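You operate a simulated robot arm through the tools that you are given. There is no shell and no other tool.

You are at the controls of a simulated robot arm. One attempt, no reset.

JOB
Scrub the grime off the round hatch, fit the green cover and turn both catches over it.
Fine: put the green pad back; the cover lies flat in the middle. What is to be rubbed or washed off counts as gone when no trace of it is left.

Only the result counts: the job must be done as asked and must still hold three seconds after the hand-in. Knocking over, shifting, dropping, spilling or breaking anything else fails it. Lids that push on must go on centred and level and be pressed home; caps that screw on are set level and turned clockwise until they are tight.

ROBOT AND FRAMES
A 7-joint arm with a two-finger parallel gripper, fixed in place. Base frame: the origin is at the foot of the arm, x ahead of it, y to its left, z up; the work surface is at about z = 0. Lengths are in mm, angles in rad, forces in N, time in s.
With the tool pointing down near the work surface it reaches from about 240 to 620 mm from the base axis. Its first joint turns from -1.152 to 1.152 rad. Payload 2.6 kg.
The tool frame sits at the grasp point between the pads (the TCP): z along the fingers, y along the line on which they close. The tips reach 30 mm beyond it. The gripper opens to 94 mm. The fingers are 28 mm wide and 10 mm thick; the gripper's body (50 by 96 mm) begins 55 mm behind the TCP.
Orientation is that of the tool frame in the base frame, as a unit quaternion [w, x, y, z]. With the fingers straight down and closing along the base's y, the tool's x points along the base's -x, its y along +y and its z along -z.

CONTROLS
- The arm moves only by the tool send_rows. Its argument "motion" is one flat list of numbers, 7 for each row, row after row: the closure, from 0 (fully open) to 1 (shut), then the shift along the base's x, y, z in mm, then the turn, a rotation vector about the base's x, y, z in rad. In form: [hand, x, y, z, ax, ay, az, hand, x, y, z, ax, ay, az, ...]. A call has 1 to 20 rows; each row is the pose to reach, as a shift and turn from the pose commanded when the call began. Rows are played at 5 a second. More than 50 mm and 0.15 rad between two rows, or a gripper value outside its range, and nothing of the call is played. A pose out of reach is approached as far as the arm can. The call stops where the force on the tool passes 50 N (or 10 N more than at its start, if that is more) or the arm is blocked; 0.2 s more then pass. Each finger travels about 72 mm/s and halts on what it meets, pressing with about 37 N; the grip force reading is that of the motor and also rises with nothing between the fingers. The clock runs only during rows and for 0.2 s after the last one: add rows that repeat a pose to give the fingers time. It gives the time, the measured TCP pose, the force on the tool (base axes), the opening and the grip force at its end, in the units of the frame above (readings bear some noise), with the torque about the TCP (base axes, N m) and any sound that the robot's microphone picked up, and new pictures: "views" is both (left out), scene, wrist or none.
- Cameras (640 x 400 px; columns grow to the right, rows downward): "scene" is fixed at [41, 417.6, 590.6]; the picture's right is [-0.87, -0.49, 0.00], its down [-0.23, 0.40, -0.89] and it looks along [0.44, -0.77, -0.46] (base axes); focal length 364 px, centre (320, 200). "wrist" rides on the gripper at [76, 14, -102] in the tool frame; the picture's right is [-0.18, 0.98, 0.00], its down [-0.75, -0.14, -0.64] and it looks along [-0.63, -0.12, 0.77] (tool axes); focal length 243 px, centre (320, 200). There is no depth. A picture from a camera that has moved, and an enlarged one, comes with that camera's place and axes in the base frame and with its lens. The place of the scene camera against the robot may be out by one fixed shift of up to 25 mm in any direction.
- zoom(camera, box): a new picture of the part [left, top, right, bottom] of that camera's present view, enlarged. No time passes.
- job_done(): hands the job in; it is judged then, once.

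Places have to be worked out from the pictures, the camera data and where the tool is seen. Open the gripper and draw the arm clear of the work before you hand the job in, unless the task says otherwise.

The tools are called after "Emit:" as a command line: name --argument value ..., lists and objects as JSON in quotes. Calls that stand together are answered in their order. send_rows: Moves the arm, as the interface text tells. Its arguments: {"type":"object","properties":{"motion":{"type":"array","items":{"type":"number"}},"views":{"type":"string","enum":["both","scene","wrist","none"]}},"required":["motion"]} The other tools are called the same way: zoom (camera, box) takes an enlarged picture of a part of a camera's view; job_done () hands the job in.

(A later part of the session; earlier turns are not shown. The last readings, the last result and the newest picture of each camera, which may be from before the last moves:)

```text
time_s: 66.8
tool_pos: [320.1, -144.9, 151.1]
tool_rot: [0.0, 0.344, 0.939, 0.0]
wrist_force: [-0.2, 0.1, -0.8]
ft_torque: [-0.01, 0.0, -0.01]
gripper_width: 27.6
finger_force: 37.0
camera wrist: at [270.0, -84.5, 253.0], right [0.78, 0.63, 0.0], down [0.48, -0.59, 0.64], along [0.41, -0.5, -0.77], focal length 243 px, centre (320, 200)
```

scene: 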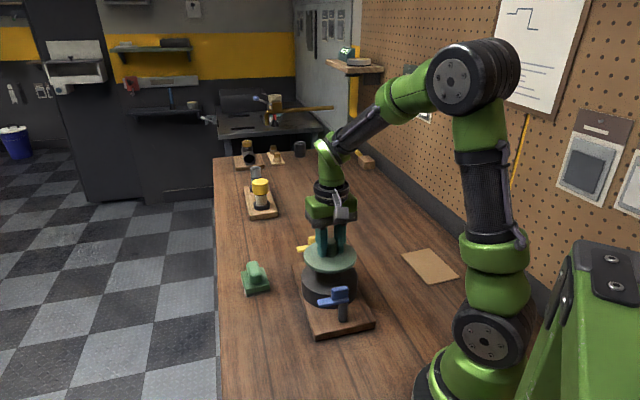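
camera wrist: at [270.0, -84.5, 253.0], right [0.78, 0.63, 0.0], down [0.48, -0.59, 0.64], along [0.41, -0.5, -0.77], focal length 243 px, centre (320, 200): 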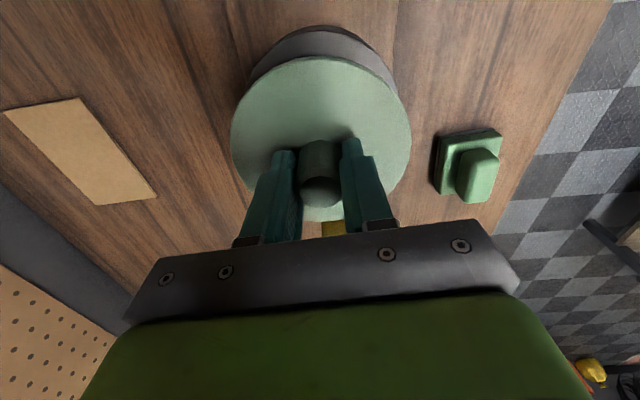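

The cover is over the hatch. I'll lower it to a few mm above the surface and check centring.

Emit:
send_rows --motion '[1, 0, 0, -8, 0, 0, 0, 1, 0, 0, -18, 0, 0, 0, 1, 0, 0, -28, 0, 0, 0, 1, 0, 0, -36, 0, 0, 0, 1, 0, 0, -41, 0, 0, 0, 1, 0, 0, -43, 0, 0, 0, 1, 0, 0, -43, 0, 0, 0]'

Emit:
zoom --camera "wrist" --box '[200, 20, 430, 240]'

Emit:
zoom --camera "scene" --box '[280, 220, 380, 320]'

```text
time_s: 68.4
tool_pos: [322.5, -144.4, 107.9]
tool_rot: [-0.001, 0.344, 0.939, 0.0]
wrist_force: [-0.2, -1.1, -0.8]
ft_torque: [-0.01, 0.01, 0.03]
gripper_width: 27.6
finger_force: 37.2
camera wrist: at [270.2, -84.8, 209.9], right [0.78, 0.63, 0.0], down [0.48, -0.59, 0.64], along [0.41, -0.5, -0.77], focal length 243 px, centre (320, 200)
```

scene: 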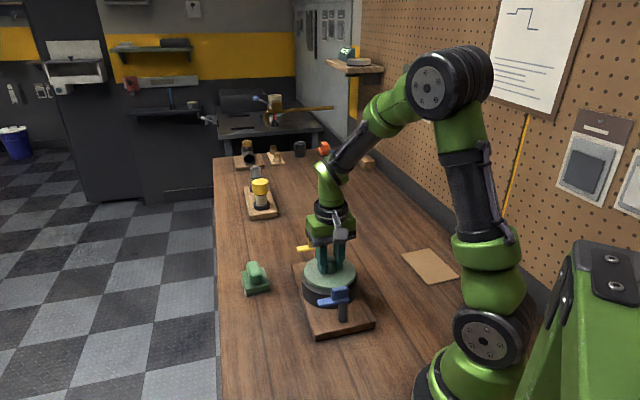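
wrist: 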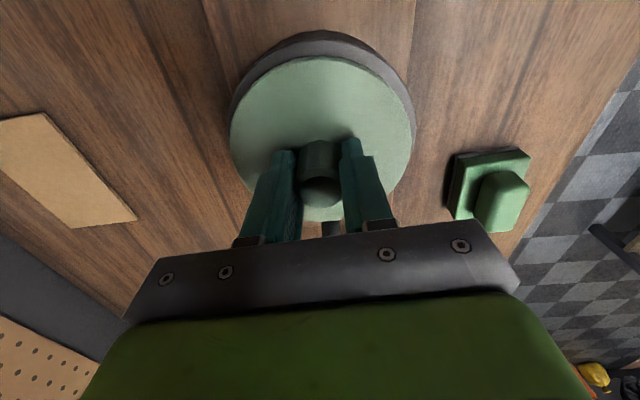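

```text
1.82 times, centred on (315, 130) of wrist
camera zoom: at [270.2, -84.8, 209.9], right [0.78, 0.63, 0.0], down [0.48, -0.59, 0.64], along [0.41, -0.5, -0.77], focal length 441 px, centre (329, 327)
```

zoom: 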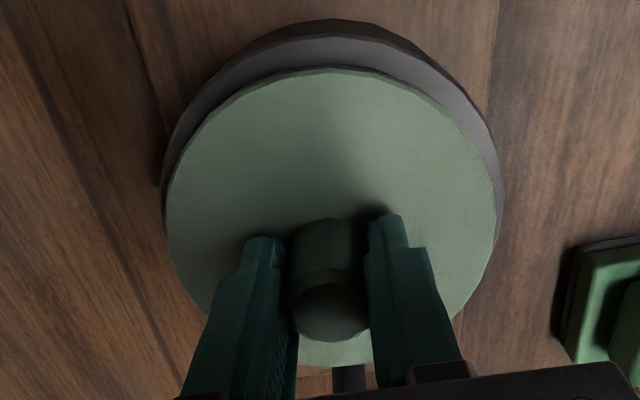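

```text
4.00 times, centred on (330, 270) of scene
camera zoom: at [41.0, 417.6, 590.6], right [-0.87, -0.49, 0.0], down [-0.23, 0.4, -0.89], along [0.44, -0.77, -0.46], focal length 1456 px, centre (280, -80)
```

zoom: 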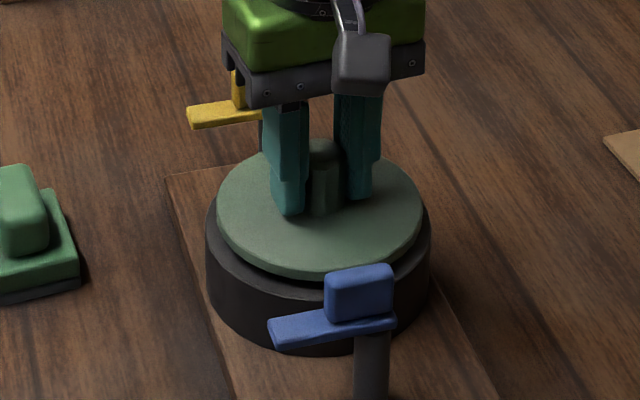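

The cover is within about 1 mm of centre; both views suggest a +1 mm x correction. I'll apply that and lower gently to contact.

Emit:
send_rows --motion '[1, 1, 0.3, -1, 0, 0, 0, 1, 1, 0.3, -3, 0, 0, 0, 1, 1, 0.3, -4.5, 0, 0, 0, 1, 1, 0.3, -4.5, 0, 0, 0]' --views "none"

Emit:
send_rows --motion '[1, 0, 0, -0.5, 0, 0, 0, 1, 0, 0, -1, 0, 0, 0]' --views "none"

```text
time_s: 69.4
tool_pos: [321.6, -145.2, 102.7]
tool_rot: [0.0, 0.343, 0.939, 0.0]
wrist_force: [0.0, -0.7, -0.1]
ft_torque: [0.0, -0.02, 0.02]
gripper_width: 27.3
finger_force: 36.4
```

```text
time_s: 70.0
tool_pos: [321.1, -143.7, 102.5]
tool_rot: [0.0, 0.344, 0.939, 0.0]
wrist_force: [-2.2, 0.5, 3.9]
ft_torque: [-0.02, 0.03, -0.06]
gripper_width: 27.3
finger_force: 36.9
```

Contact has begun at about 4 N. I'll press slightly to seat the cover flat, then check.

Emit:
send_rows --motion '[1, 0, 0, -0.4, 0, 0, 0, 1, 0, 0, -0.8, 0, 0, 0, 1, 0, 0, -0.8, 0, 0, 0]' --views "both"

Emit:
zoom --camera "scene" --box '[280, 220, 380, 320]'

Emit:
zoom --camera "wrist" --box '[200, 20, 430, 240]'

```text
time_s: 70.8
tool_pos: [322.0, -143.9, 103.0]
tool_rot: [0.0, 0.344, 0.939, -0.001]
wrist_force: [-8.4, 3.8, 20.2]
ft_torque: [0.09, 0.34, -0.18]
gripper_width: 27.5
finger_force: 36.9
camera wrist: at [271.8, -84.4, 204.1], right [0.78, 0.63, 0.0], down [0.48, -0.6, 0.64], along [0.41, -0.5, -0.77], focal length 243 px, centre (320, 200)
```

scene: 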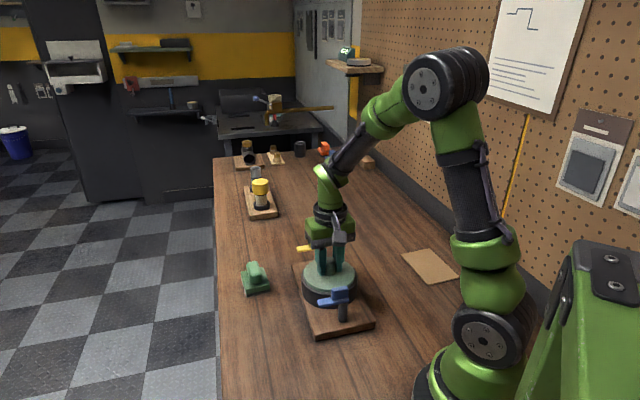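
wrist: 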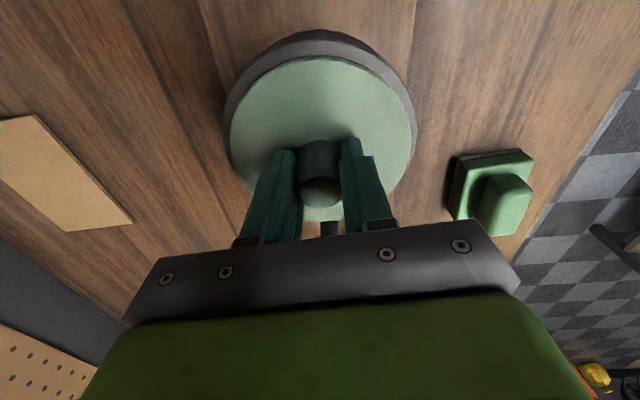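

```text
4.00 times, centred on (330, 270) of scene
camera zoom: at [40.9, 417.7, 590.5], right [-0.87, -0.49, 0.0], down [-0.23, 0.4, -0.89], along [0.44, -0.77, -0.46], focal length 1456 px, centre (280, -80)
```

zoom: 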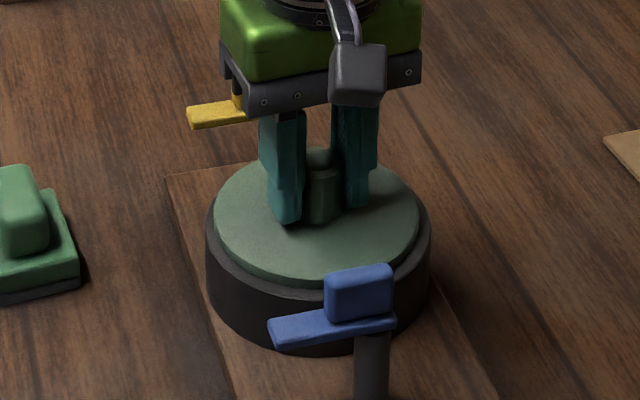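

```text
1.82 times, centred on (315, 130) of wrist
camera zoom: at [271.8, -84.4, 204.1], right [0.78, 0.63, 0.0], down [0.48, -0.6, 0.64], along [0.41, -0.5, -0.77], focal length 441 px, centre (329, 327)
```

zoom: 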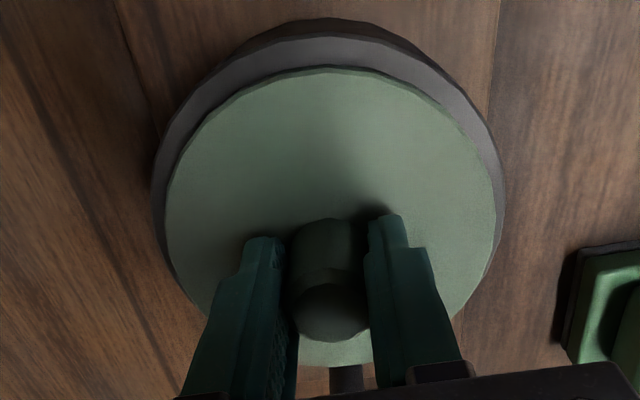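

The cover sits flat and centred within about 1 mm. I'll relieve the pressure, open the fingers in small increments while rising, and back off upward.

Emit:
send_rows --motion '[1, 0, 0, 0.8, 0, 0, 0, 0.7, 0, 0, 1, 0, 0, 0, 0.68, 0, 0, 1, 0, 0, 0, 0.65, 0, 0, 1.5, 0, 0, 0, 0.6, 0, 0, 3, 0, 0, 0, 0.56, 0, 0, 6, 0, 0, 0, 0.52, 0, 0, 14, 0, 0, 0, 0.5, 0, 0, 28, 0, 0, 0, 0.5, 0, 0, 45, 0, 0, 0, 0.5, 0, 0, 60, 0, 0, 0, 0.5, 0, 0, 60, 0, 0, 0]'

Emit:
zoom --camera "scene" --box '[280, 220, 380, 340]'

Emit:
zoom --camera "wrist" --box '[200, 0, 430, 220]'

```text
time_s: 73.2
tool_pos: [320.8, -143.0, 161.4]
tool_rot: [0.0, 0.344, 0.939, 0.0]
wrist_force: [-0.1, -0.5, -0.6]
ft_torque: [0.01, 0.02, 0.0]
gripper_width: 46.7
finger_force: 0.0
camera wrist: at [270.8, -83.7, 264.3], right [0.78, 0.63, 0.0], down [0.48, -0.59, 0.64], along [0.41, -0.5, -0.77], focal length 243 px, centre (320, 200)
```

scene: 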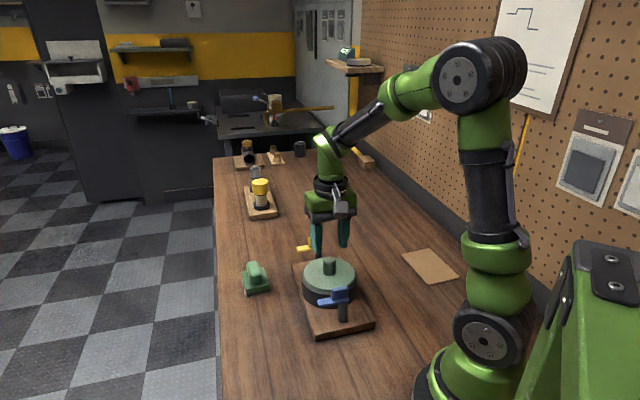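
wrist: 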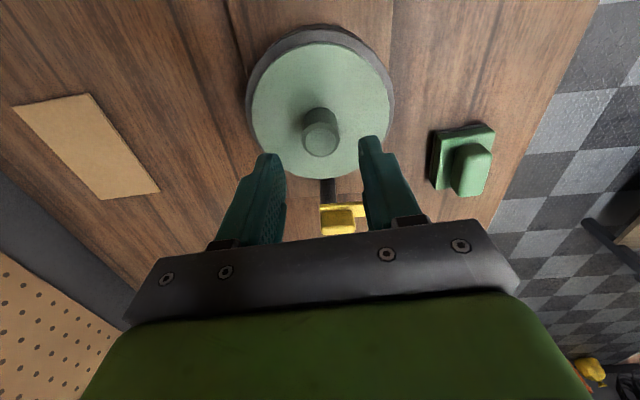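

```text
3.33 times, centred on (330, 280) of scene
camera zoom: at [41.0, 417.6, 590.6], right [-0.87, -0.49, 0.0], down [-0.23, 0.4, -0.89], along [0.44, -0.77, -0.46], focal length 1214 px, centre (287, -67)
```

zoom: 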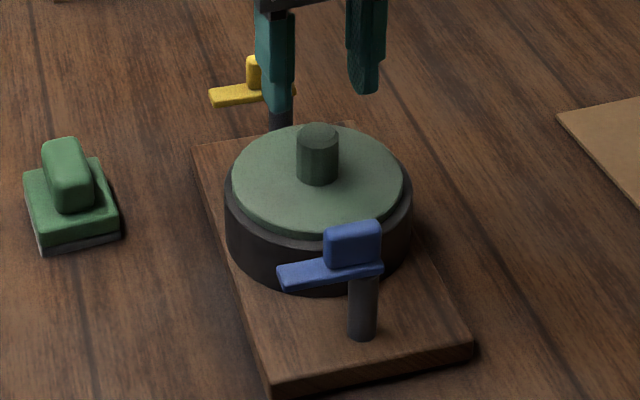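

```text
1.82 times, centred on (315, 110) of wrist
camera zoom: at [270.8, -83.7, 264.3], right [0.78, 0.63, 0.0], down [0.48, -0.59, 0.64], along [0.41, -0.5, -0.77], focal length 441 px, centre (329, 364)
```

zoom: 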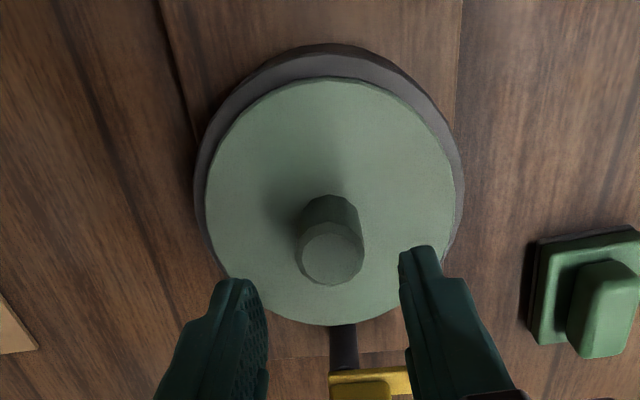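

The cover is on and centred. Next is the blue catch, with its pivot near (253,-78) and its arm pointing along (0.7,0.7). I'll turn the wrist to yaw +0.785 above it and look.

Emit:
send_rows --motion '[0.5, -6, 6, 5, 0, 0, 0.14, 0.5, -12, 12, 5, 0, 0, 0.28, 0.5, -19, 18, 5, 0, 0, 0.42, 0.5, -25, 24, 5, 0, 0, 0.56, 0.5, -31, 30, 5, 0, 0, 0.7, 0.5, -37, 36, 5, 0, 0, 0.84, 0.5, -43, 42, 5, 0, 0, 0.98, 0.5, -50, 48, 5, 0, 0, 1.12, 0.5, -56, 54, 5, 0, 0, 1.26, 0.5, -62, 60, 5, 0, 0, 1.38, 0.5, -67, 65, 5, 0, 0, 1.485, 0.5, -67, 65, 5, 0, 0, 1.485]'

Emit:
zoom --camera "wrist" --box '[220, 0, 420, 180]'

```text
time_s: 75.8
tool_pos: [254.0, -78.5, 166.6]
tool_rot: [0.0, -0.384, 0.924, 0.0]
wrist_force: [0.6, 0.5, 0.1]
ft_torque: [0.02, -0.01, 0.02]
gripper_width: 47.0
finger_force: 0.0
camera wrist: at [190.1, -122.8, 268.5], right [-0.56, 0.83, 0.0], down [0.63, 0.43, 0.64], along [0.53, 0.36, -0.77], focal length 243 px, centre (320, 200)
```

scene: 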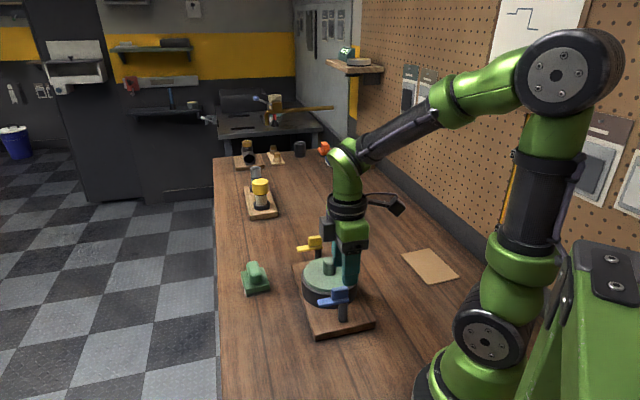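
wrist: 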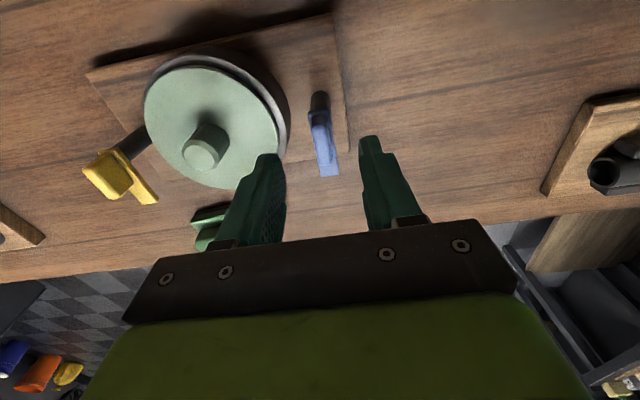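

```text
2.22 times, centred on (320, 90) of wrist
camera zoom: at [190.1, -122.8, 268.5], right [-0.56, 0.83, 0.0], down [0.63, 0.43, 0.64], along [0.53, 0.36, -0.77], focal length 539 px, centre (320, 444)
```

zoom: 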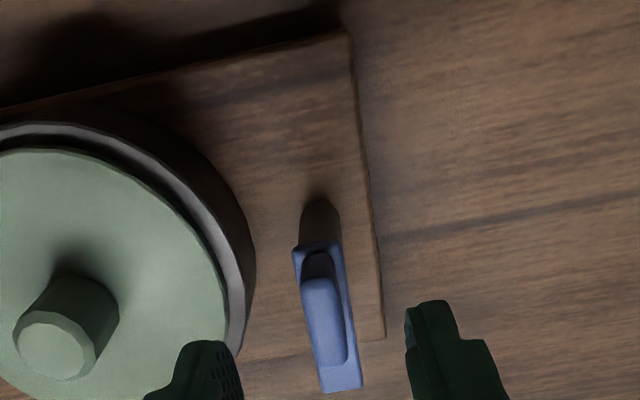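

The catch arm is at 44.7°. A tall narrow block (about 38×11 mm, top near z≈99) sits over the pivot, and the TCP is within about 1 mm of the pivot. I'll descend so the fingers straddle the block, with tips near z≈80.

Emit:
send_rows --motion '[0.5, -0.5, 0, -12, 0, 0, 0, 0.5, -0.8, 0, -25, 0, 0, 0, 0.6, -0.8, 0, -38, 0, 0, 0, 0.65, -0.8, 0, -48, 0, 0, 0, 0.65, -0.8, 0, -55, 0, 0, 0, 0.65, -0.8, 0, -55, 0, 0, 0]'

Emit:
zoom --camera "wrist" --box '[220, 60, 420, 240]'

Emit:
zoom --camera "scene" --box '[280, 220, 400, 340]'

```text
time_s: 77.2
tool_pos: [253.7, -78.5, 111.5]
tool_rot: [0.0, -0.381, 0.924, 0.0]
wrist_force: [-0.7, 0.1, 0.1]
ft_torque: [0.04, 0.01, 0.02]
gripper_width: 32.9
finger_force: 0.0
camera wrist: at [188.9, -122.9, 213.4], right [-0.56, 0.83, 0.0], down [0.63, 0.43, 0.64], along [0.53, 0.36, -0.77], focal length 243 px, centre (320, 200)
```

scene: 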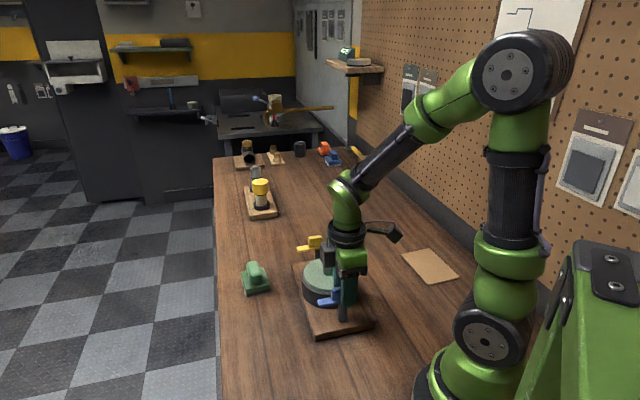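
wrist: 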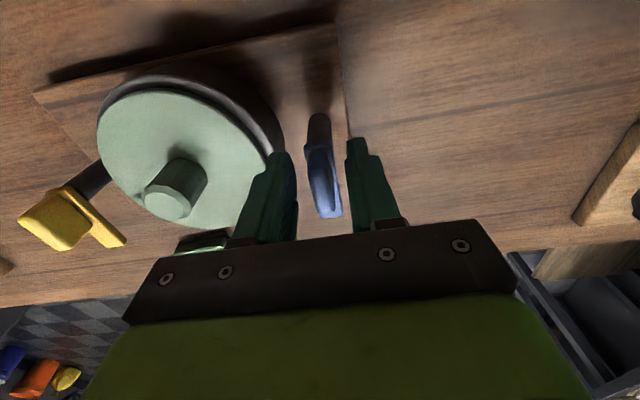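

```text
2.22 times, centred on (320, 150) of wrist
camera zoom: at [188.9, -122.9, 213.4], right [-0.56, 0.83, 0.0], down [0.63, 0.43, 0.64], along [0.53, 0.36, -0.77], focal length 539 px, centre (320, 311)
```

zoom: 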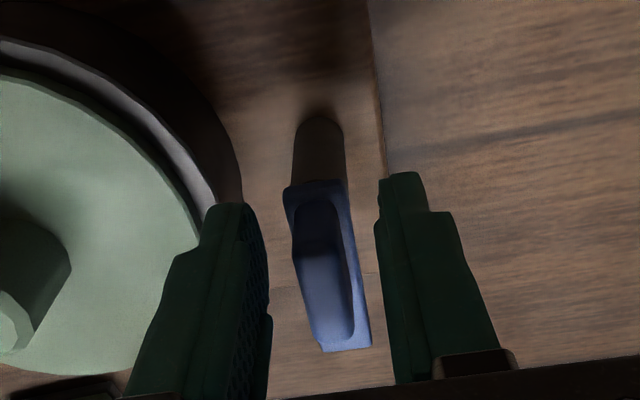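

```text
3.33 times, centred on (340, 280) of scene
camera zoom: at [41.0, 417.6, 590.6], right [-0.87, -0.49, 0.0], down [-0.23, 0.4, -0.89], along [0.44, -0.77, -0.46], focal length 1214 px, centre (253, -67)
```

zoom: 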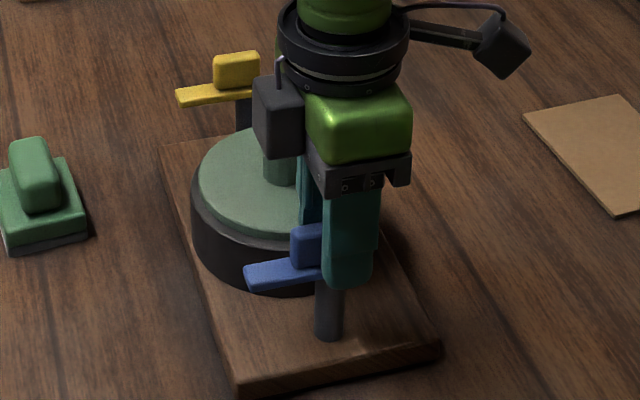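

The block sits centrally between the fingers. Closing on it.

Emit:
send_rows --motion '[0.75, 0, 0, 0, 0, 0, 0, 0.85, 0, 0, 0, 0, 0, 0, 1, 0, 0, 0, 0, 0, 0, 1, 0, 0, 0, 0, 0, 0, 1, 0, 0, 0, 0, 0, 0]' --views "wrist"

```text
time_s: 78.4
tool_pos: [253.3, -78.1, 111.6]
tool_rot: [0.0, -0.381, 0.924, -0.001]
wrist_force: [6.6, -5.7, 0.7]
ft_torque: [0.06, 0.0, -0.01]
gripper_width: 11.5
finger_force: 36.6
camera wrist: at [189.2, -123.2, 213.6], right [-0.56, 0.83, 0.0], down [0.63, 0.43, 0.64], along [0.53, 0.36, -0.77], focal length 243 px, centre (320, 200)
```

wrist: 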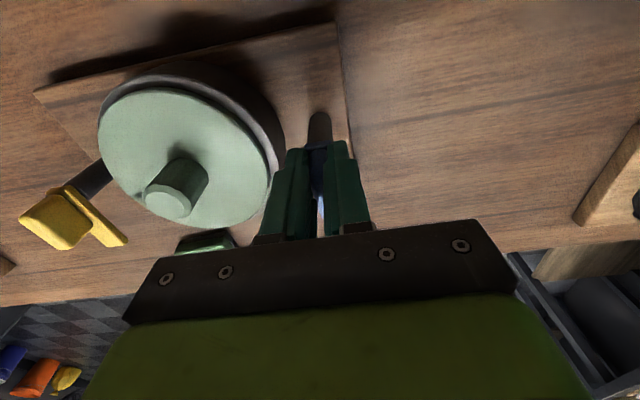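

Gripped at 11.5 mm with a small side load of 8 N towards the hatch. I'll start turning clockwise in small steps and watch the forces.

Emit:
send_rows --motion '[1, 0.3, -0.3, 0, 0, 0, 0, 1, 0.3, -0.3, 0, 0, 0, -0.08, 1, 0.3, -0.3, 0, 0, 0, -0.18, 1, 0.3, -0.3, 0, 0, 0, -0.3, 1, 0.3, -0.3, 0, 0, 0, -0.3]' --views "both"

```text
time_s: 79.6
tool_pos: [255.0, -80.8, 110.6]
tool_rot: [0.0, -0.238, 0.971, 0.001]
wrist_force: [-8.2, -2.5, 15.6]
ft_torque: [0.02, -0.1, 0.0]
gripper_width: 12.0
finger_force: 36.5
camera wrist: at [178.9, -102.0, 213.7], right [-0.29, 0.96, 0.0], down [0.73, 0.22, 0.64], along [0.61, 0.19, -0.77], focal length 243 px, centre (320, 200)
```

scene: 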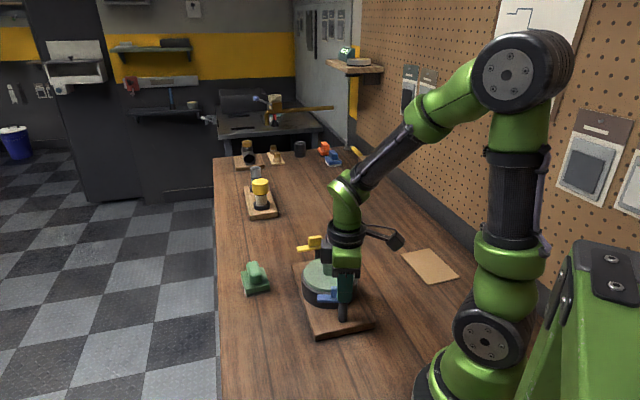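
wrist: 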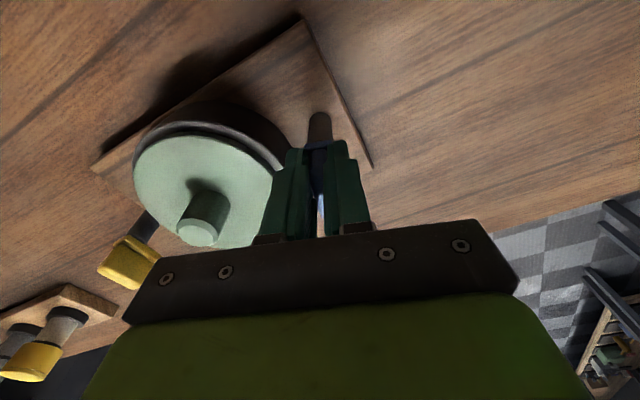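

The catch is turning with the gripper. I'll ease the side and vertical load slightly and keep turning.

Emit:
send_rows --motion '[1, -0.4, -0.1, 0.6, 0, 0, -0.08, 1, -0.4, -0.1, 0.6, 0, 0, -0.2, 1, -0.4, -0.1, 0.6, 0, 0, -0.32, 1, -0.4, -0.1, 0.6, 0, 0, -0.42, 1, -0.4, -0.1, 0.6, 0, 0, -0.42]' --views "both"

```text
time_s: 80.8
tool_pos: [253.2, -78.4, 112.1]
tool_rot: [-0.001, -0.031, 1.0, -0.001]
wrist_force: [-1.3, -0.9, 0.0]
ft_torque: [-0.07, -0.86, 0.03]
gripper_width: 12.0
finger_force: 36.8
camera wrist: at [175.5, -69.8, 213.9], right [0.12, 0.99, 0.0], down [0.76, -0.1, 0.64], along [0.64, -0.08, -0.77], focal length 243 px, centre (320, 200)
```

scene: 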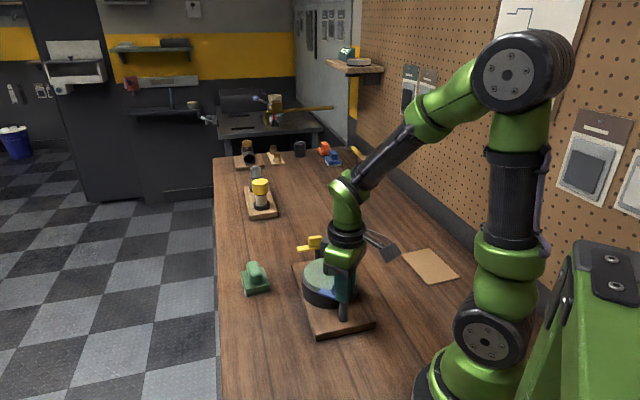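
wrist: 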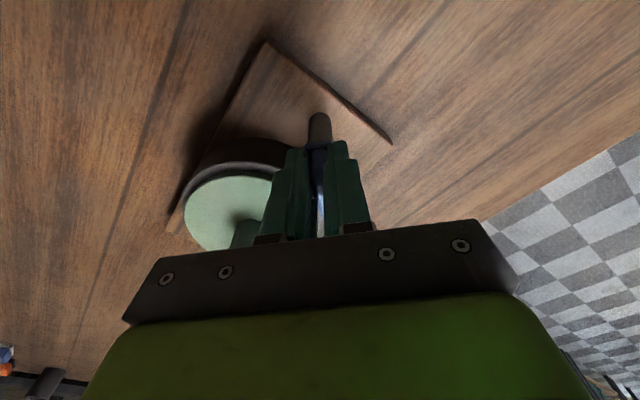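

Forces are low and it's about half way. I'll carry on turning.

Emit:
send_rows --motion '[1, 0, 0, 0, 0, 0, -0.1, 1, 0, 0, 0, 0, 0, -0.2, 1, 0, 0, 0, 0, 0, -0.32, 1, 0, 0, 0, 0, 0, -0.42, 1, 0, 0, 0, 0, 0, -0.42]' --views "both"

```text
time_s: 82.0
tool_pos: [253.2, -77.8, 111.6]
tool_rot: [-0.001, 0.179, 0.984, 0.001]
wrist_force: [-0.9, 17.1, 0.3]
ft_torque: [0.52, 0.97, 0.05]
gripper_width: 11.9
finger_force: 37.1
camera wrist: at [186.2, -39.1, 213.9], right [0.52, 0.86, 0.0], down [0.66, -0.4, 0.64], along [0.55, -0.33, -0.77], focal length 243 px, centre (320, 200)
```

scene: 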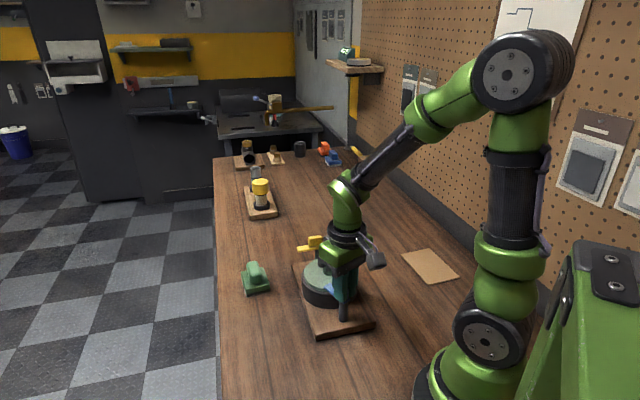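
wrist: 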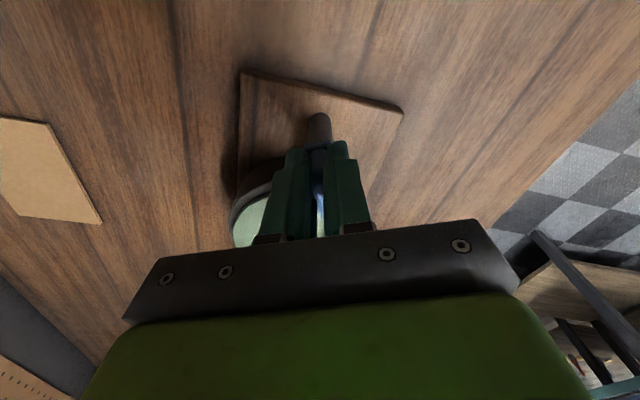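

A side load of 17 N in +y has built up, so I'll shift 0.8 mm that way to relieve it and turn the rest of the way.

Emit:
send_rows --motion '[1, 0, 0.8, 0, 0, 0, -0.05, 1, 0, 0.9, 0, 0, 0, -0.15, 1, 0, 0.9, 0, 0, 0, -0.25, 1, 0, 0.9, 0, 0, 0, -0.35, 1, 0, 0.9, 0, 0, 0, -0.415, 1, 0, 0.9, 0, 0, 0, -0.415]' --views "both"

Emit:
zoom --camera "scene" --box '[280, 220, 400, 340]'

```text
time_s: 83.4
tool_pos: [253.3, -78.3, 111.6]
tool_rot: [-0.002, 0.377, 0.926, 0.001]
wrist_force: [-8.9, 20.2, 7.3]
ft_torque: [0.29, 0.12, -0.03]
gripper_width: 11.7
finger_force: 36.7
camera wrist: at [208.4, -15.2, 213.9], right [0.82, 0.57, 0.0], down [0.44, -0.63, 0.64], along [0.37, -0.52, -0.77], focal length 243 px, centre (320, 200)
```

scene: 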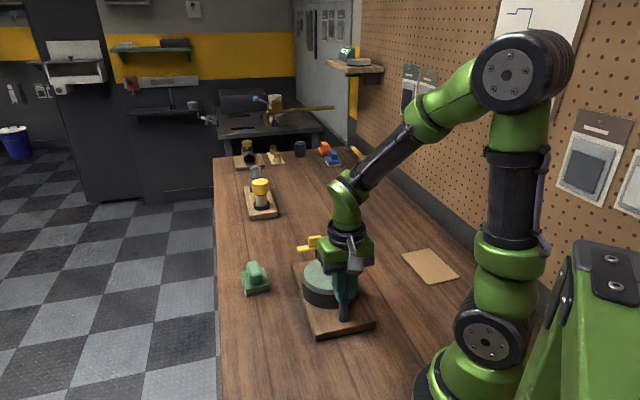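
wrist: 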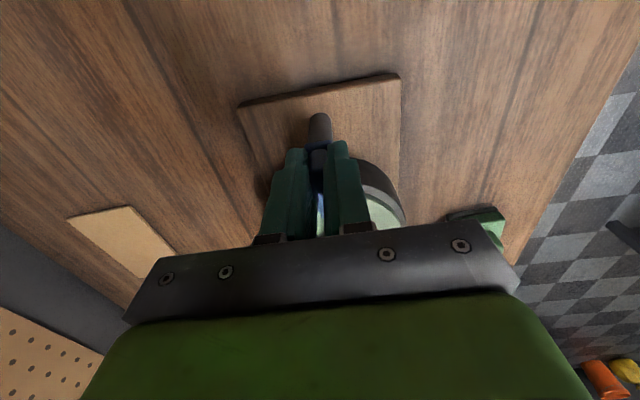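

```text
3.33 times, centred on (340, 280) of scene
camera zoom: at [41.0, 417.6, 590.6], right [-0.87, -0.49, 0.0], down [-0.23, 0.4, -0.89], along [0.44, -0.77, -0.46], focal length 1214 px, centre (253, -67)
```

zoom: 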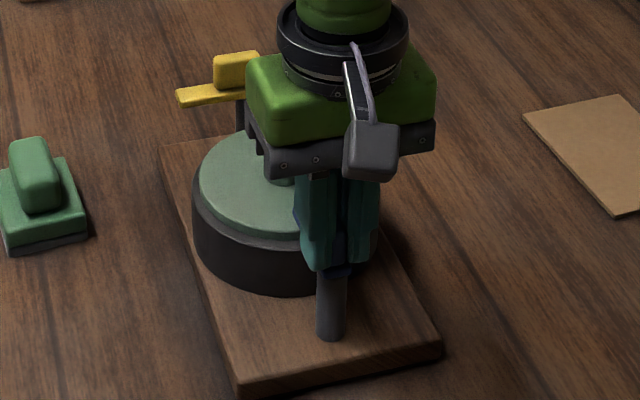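

The catch is at its target angle. I'll relieve the load, open, and rise to look.

Emit:
send_rows --motion '[1, -0.4, 0.9, 0.3, 0, 0, 0, 0.8, -0.4, 0.9, 0.3, 0, 0, 0, 0.7, -0.4, 0.9, 0.5, 0, 0, 0, 0.65, -0.4, 0.9, 2, 0, 0, 0, 0.6, -0.4, 0.9, 10, 0, 0, 0, 0.6, -0.4, 0.9, 25, 0, 0, 0, 0.6, -0.4, 0.9, 45, 0, 0, 0, 0.6, -0.4, 0.9, 60, 0, 0, 0, 0.6, -0.4, 0.9, 60, 0, 0, 0]'

Emit:
zoom --camera "scene" --box '[280, 220, 400, 340]'

Emit:
zoom --camera "wrist" --box '[220, 20, 440, 220]'

```text
time_s: 85.4
tool_pos: [252.9, -78.5, 172.4]
tool_rot: [0.0, 0.376, 0.926, 0.0]
wrist_force: [-0.1, -0.3, 1.3]
ft_torque: [0.0, -0.01, -0.02]
gripper_width: 37.6
finger_force: 0.1
camera wrist: at [207.5, -15.1, 274.9], right [0.82, 0.58, 0.0], down [0.44, -0.63, 0.64], along [0.37, -0.52, -0.77], focal length 243 px, centre (320, 200)
```

scene: 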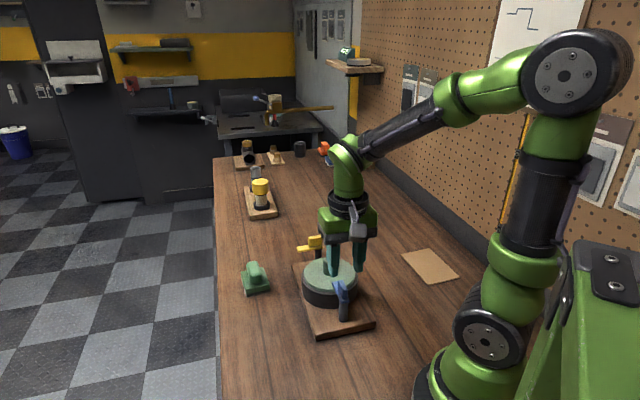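
wrist: 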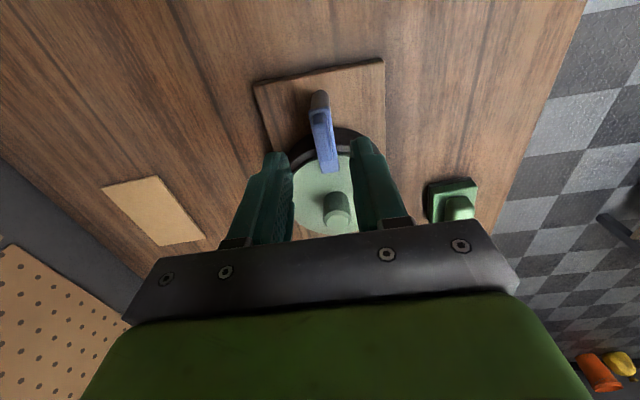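

```text
3.33 times, centred on (340, 280) of scene
camera zoom: at [41.0, 417.6, 590.6], right [-0.87, -0.49, 0.0], down [-0.23, 0.4, -0.89], along [0.44, -0.77, -0.46], focal length 1214 px, centre (253, -67)
```

zoom: 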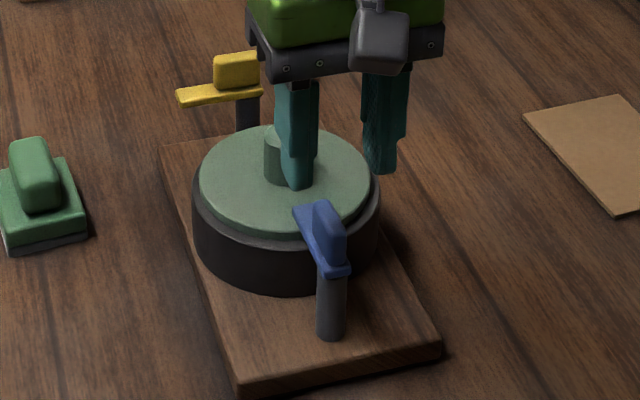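

```text
2.00 times, centred on (330, 120) of wrist
camera zoom: at [207.5, -15.1, 274.9], right [0.82, 0.58, 0.0], down [0.44, -0.63, 0.64], along [0.37, -0.52, -0.77], focal length 485 px, centre (300, 360)
```

zoom: 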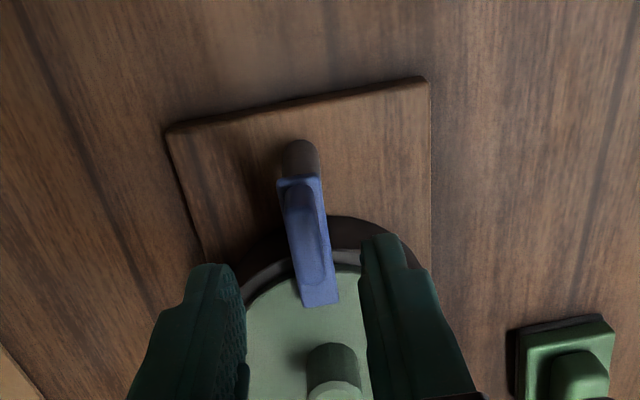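

The blue catch now lies over the cover, pointing at its centre. For yellow, with pivot near (387,-211), I'll move above it and turn the wrist to yaw -2.356 so I can grip its block crosswise and turn it +90°.

Emit:
send_rows --motion '[0.55, 11, -11, 0, 0, 0, -0.13, 0.5, 22, -22, 0, 0, 0, -0.26, 0.5, 34, -33, 0, 0, 0, -0.39, 0.5, 45, -44, 0, 0, 0, -0.52, 0.5, 56, -55, 0, 0, 0, -0.65, 0.5, 67, -66, 0, 0, 0, -0.78, 0.5, 79, -77, 0, 0, 0, -0.91, 0.5, 90, -88, 0, 0, 0, -1.04, 0.5, 101, -99, 0, 0, 0, -1.17, 0.5, 112, -110, 0, 0, 0, -1.3, 0.5, 124, -122, 0, 0, 0, -1.43, 0.5, 134.5, -132.5, 0, 0, 0, -1.56, 0.5, 134.5, -132.5, 0, 0, 0, -1.583, 0.5, 134.5, -132.5, 0, 0, 0, -1.583]'

```text
time_s: 88.4
tool_pos: [387.6, -210.6, 170.8]
tool_rot: [0.001, 0.924, 0.383, 0.0]
wrist_force: [-0.2, -0.3, -0.2]
ft_torque: [0.0, 0.02, 0.04]
gripper_width: 47.2
finger_force: 0.1
camera wrist: at [450.4, -167.1, 273.3], right [0.56, -0.83, 0.0], down [-0.63, -0.43, 0.64], along [-0.53, -0.36, -0.77], focal length 243 px, centre (320, 200)
```

scene: 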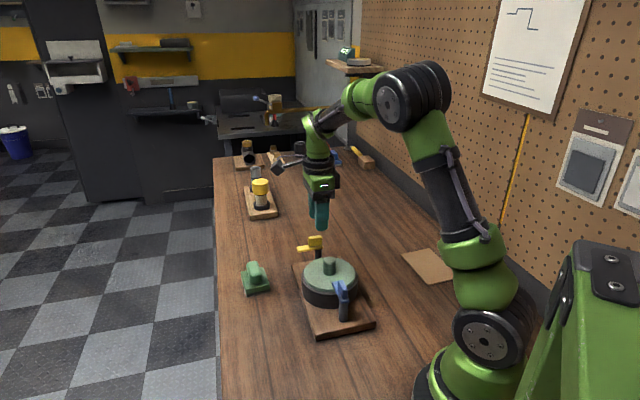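
wrist: 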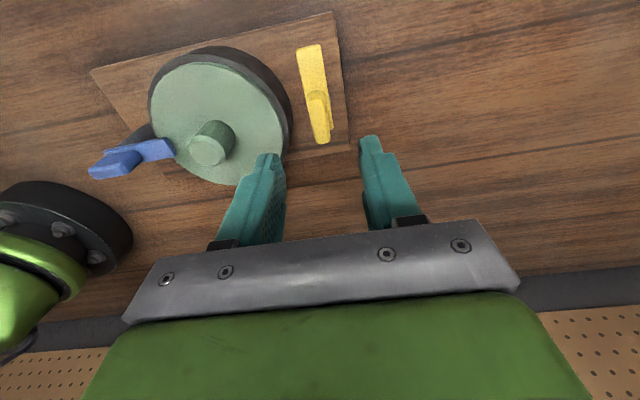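

The wrist reached yaw -2.356. I'll zoom in on the yellow catch to fix its pivot and block.

Emit:
zoom --camera "wrist" --box '[240, 20, 420, 180]'

Emit:
zoom --camera "scene" --box '[280, 190, 400, 340]'

```text
2.50 times, centred on (330, 100) of wrist
camera zoom: at [450.4, -167.1, 273.3], right [0.56, -0.83, 0.0], down [-0.63, -0.43, 0.64], along [-0.53, -0.36, -0.77], focal length 606 px, centre (295, 450)
```

zoom: 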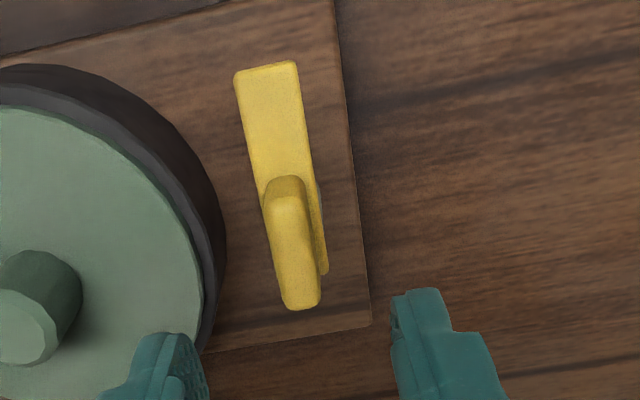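

```text
2.67 times, centred on (340, 265) of scene
camera zoom: at [41.0, 417.6, 590.6], right [-0.87, -0.49, 0.0], down [-0.23, 0.4, -0.89], along [0.44, -0.77, -0.46], focal length 971 px, centre (267, 27)
```

zoom: 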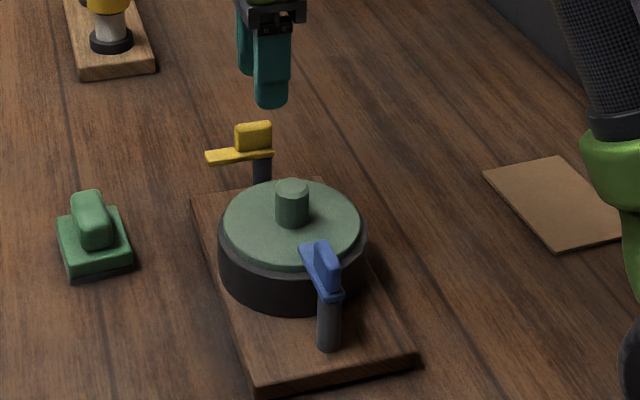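

The yellow arm is at 44.2° and its pivot is about (-0.7,-2) mm from the TCP. I'll align and descend to straddle the block.

Emit:
send_rows --motion '[0.5, -0.7, -1.9, -12, 0, 0, -0.015, 0.55, -0.7, -1.9, -26, 0, 0, -0.015, 0.6, -0.7, -1.9, -40, 0, 0, -0.015, 0.65, -0.7, -1.9, -52, 0, 0, -0.015, 0.65, -0.7, -1.9, -59, 0, 0, -0.015, 0.65, -0.7, -1.9, -59, 0, 0, -0.015]'

Emit:
zoom --camera "wrist" --box '[220, 60, 420, 240]'

```text
time_s: 89.8
tool_pos: [387.2, -211.9, 112.9]
tool_rot: [0.0, 0.926, 0.376, 0.0]
wrist_force: [-0.9, -0.2, -0.3]
ft_torque: [-0.02, -0.01, 0.01]
gripper_width: 33.0
finger_force: 0.0
camera wrist: at [450.7, -169.1, 215.1], right [0.55, -0.83, 0.0], down [-0.64, -0.42, 0.64], along [-0.53, -0.36, -0.77], focal length 243 px, centre (320, 200)
```

scene: 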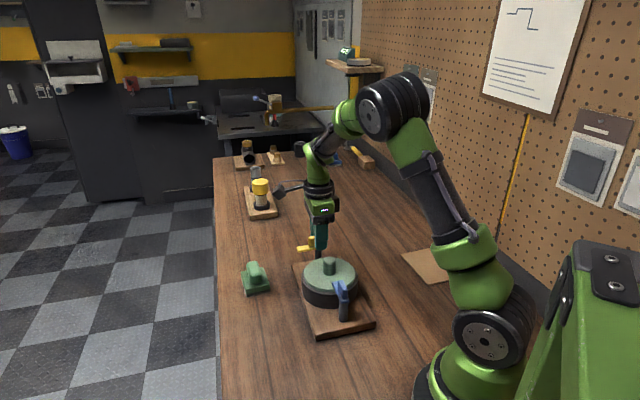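
wrist: 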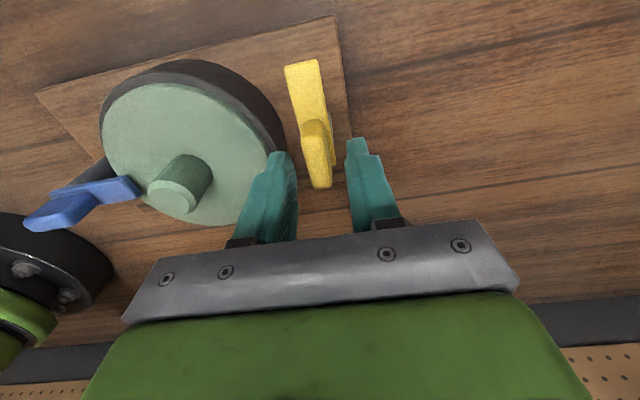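

```text
2.22 times, centred on (320, 150) of wrist
camera zoom: at [450.7, -169.1, 215.1], right [0.55, -0.83, 0.0], down [-0.64, -0.42, 0.64], along [-0.53, -0.36, -0.77], focal length 539 px, centre (320, 311)
```

zoom: 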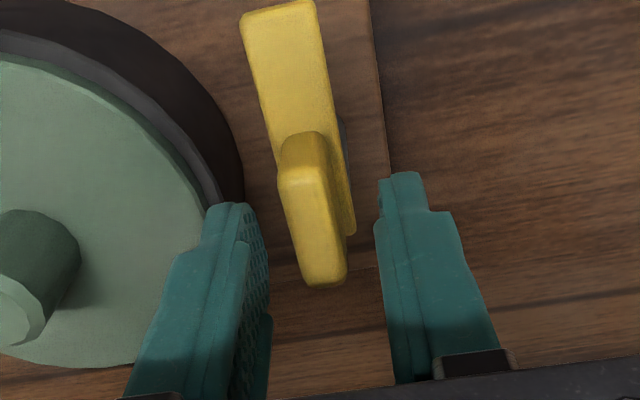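

The block is centred between the fingers and aligned with the pivot. Closing.

Emit:
send_rows --motion '[0.75, 0, 0, 0, 0, 0, 0, 0.85, 0, 0, 0, 0, 0, 0, 1, 0, 0, 0, 0, 0, 0, 1, 0, 0, 0, 0, 0, 0, 1, 0, 0, 0, 0, 0, 0]' --views "wrist"

```text
time_s: 91.0
tool_pos: [386.3, -212.4, 113.0]
tool_rot: [0.0, 0.926, 0.377, 0.0]
wrist_force: [6.4, -5.7, 0.1]
ft_torque: [-0.07, -0.01, 0.5]
gripper_width: 11.5
finger_force: 37.2
camera wrist: at [450.8, -169.3, 215.2], right [0.55, -0.83, 0.0], down [-0.64, -0.42, 0.64], along [-0.53, -0.36, -0.77], focal length 243 px, centre (320, 200)
```

wrist: 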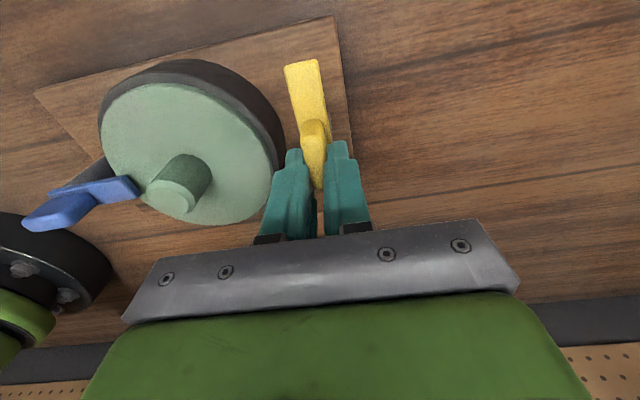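

Gripped at 11.5 mm. I'll relieve the small side load and turn counter-clockwise in steps.

Emit:
send_rows --motion '[1, 0.3, -0.3, 0, 0, 0, 0, 1, 0.3, -0.3, 0.2, 0, 0, 0.08, 1, 0.3, -0.3, 0.2, 0, 0, 0.18, 1, 0.3, -0.3, 0.2, 0, 0, 0.3, 1, 0.3, -0.3, 0.2, 0, 0, 0.3]' --views "both"

```text
time_s: 92.2
tool_pos: [388.1, -212.5, 114.4]
tool_rot: [0.0, 0.859, 0.512, 0.0]
wrist_force: [8.6, -3.7, 0.4]
ft_torque: [-0.29, -0.07, 0.0]
gripper_width: 11.8
finger_force: 37.6
camera wrist: at [435.5, -152.5, 215.2], right [0.78, -0.63, 0.0], down [-0.48, -0.6, 0.64], along [-0.41, -0.5, -0.77], focal length 243 px, centre (320, 200)
```

scene: 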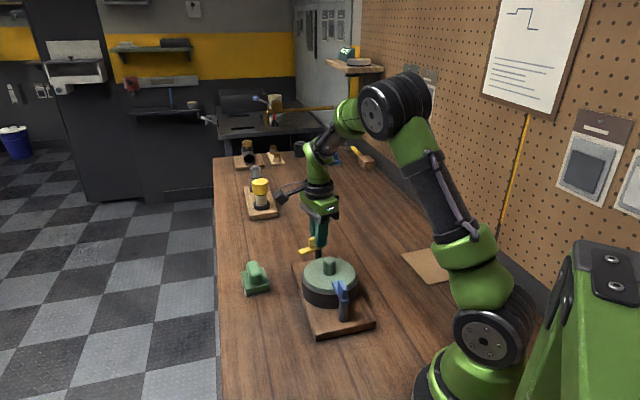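
wrist: 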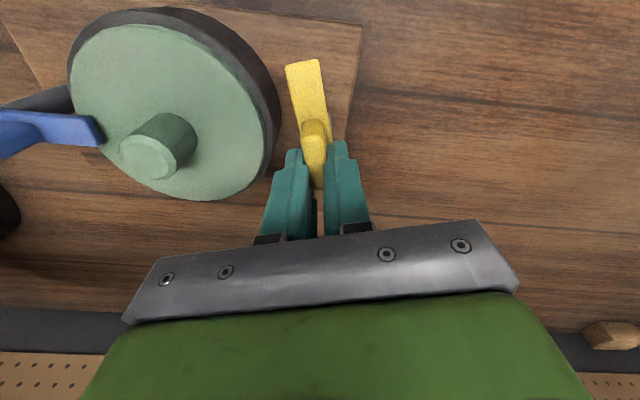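

The catch follows. I'll continue, shifting (+0.4,-0.2) to relieve the side load.

Emit:
send_rows --motion '[1, 0.4, -0.2, 0, 0, 0, 0.1, 1, 0.4, -0.2, 0, 0, 0, 0.2, 1, 0.4, -0.2, 0, 0, 0, 0.32, 1, 0.4, -0.2, 0, 0, 0, 0.42, 1, 0.4, -0.2, 0, 0, 0, 0.42]' --views "both"

```text
time_s: 93.4
tool_pos: [386.9, -212.5, 112.1]
tool_rot: [0.001, 0.734, 0.679, -0.001]
wrist_force: [6.7, -7.6, -0.6]
ft_torque: [-0.4, -0.23, 0.01]
gripper_width: 11.7
finger_force: 37.4
camera wrist: at [406.2, -138.0, 215.6], right [0.97, -0.26, 0.0], down [-0.2, -0.74, 0.64], along [-0.17, -0.62, -0.77], focal length 243 px, centre (320, 200)
```

scene: 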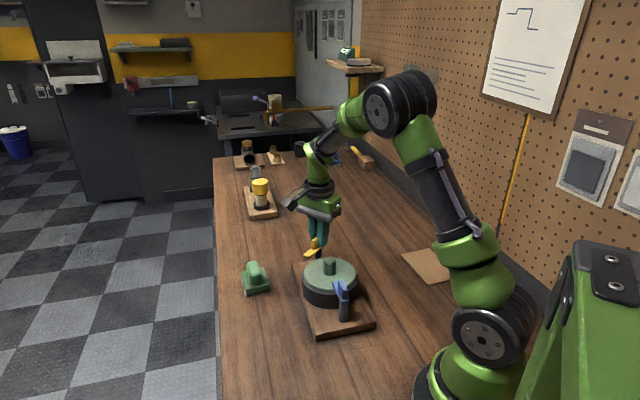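
wrist: 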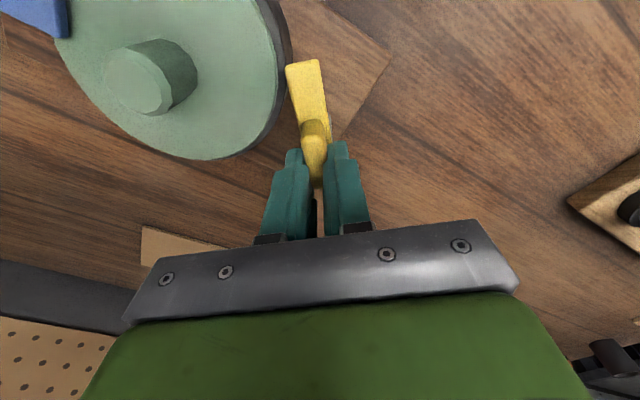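

Emit:
send_rows --motion '[1, 0.3, -0.4, 0, 0, 0, 0.1, 1, 0.3, -0.4, 0, 0, 0, 0.2, 1, 0.3, -0.4, 0, 0, 0, 0.32, 1, 0.3, -0.4, 0, 0, 0, 0.42, 1, 0.3, -0.4, 0, 0, 0, 0.42]' --views "both"

```text
time_s: 94.6
tool_pos: [388.1, -213.4, 113.1]
tool_rot: [-0.001, 0.576, 0.817, -0.001]
wrist_force: [3.0, -0.6, 0.3]
ft_torque: [-0.79, -0.4, -0.02]
gripper_width: 11.8
finger_force: 36.8
camera wrist: at [374.7, -136.3, 215.5], right [0.99, 0.16, 0.0], down [0.12, -0.76, 0.64], along [0.1, -0.63, -0.77], focal length 243 px, centre (320, 200)
```

scene: 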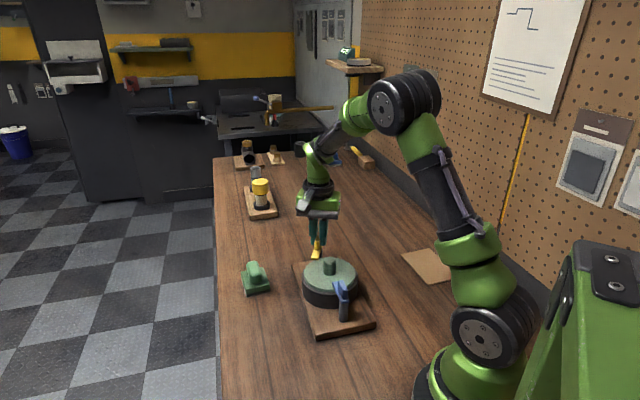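
wrist: 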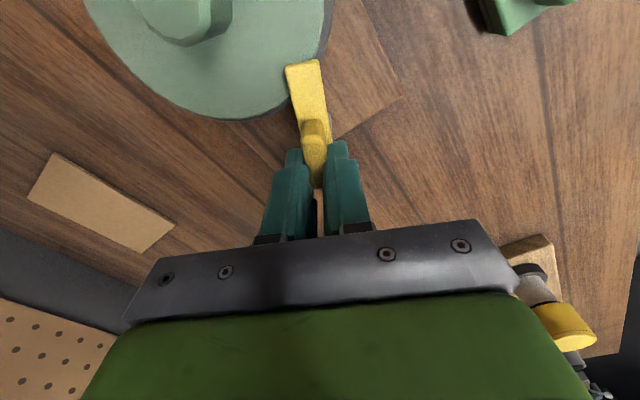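

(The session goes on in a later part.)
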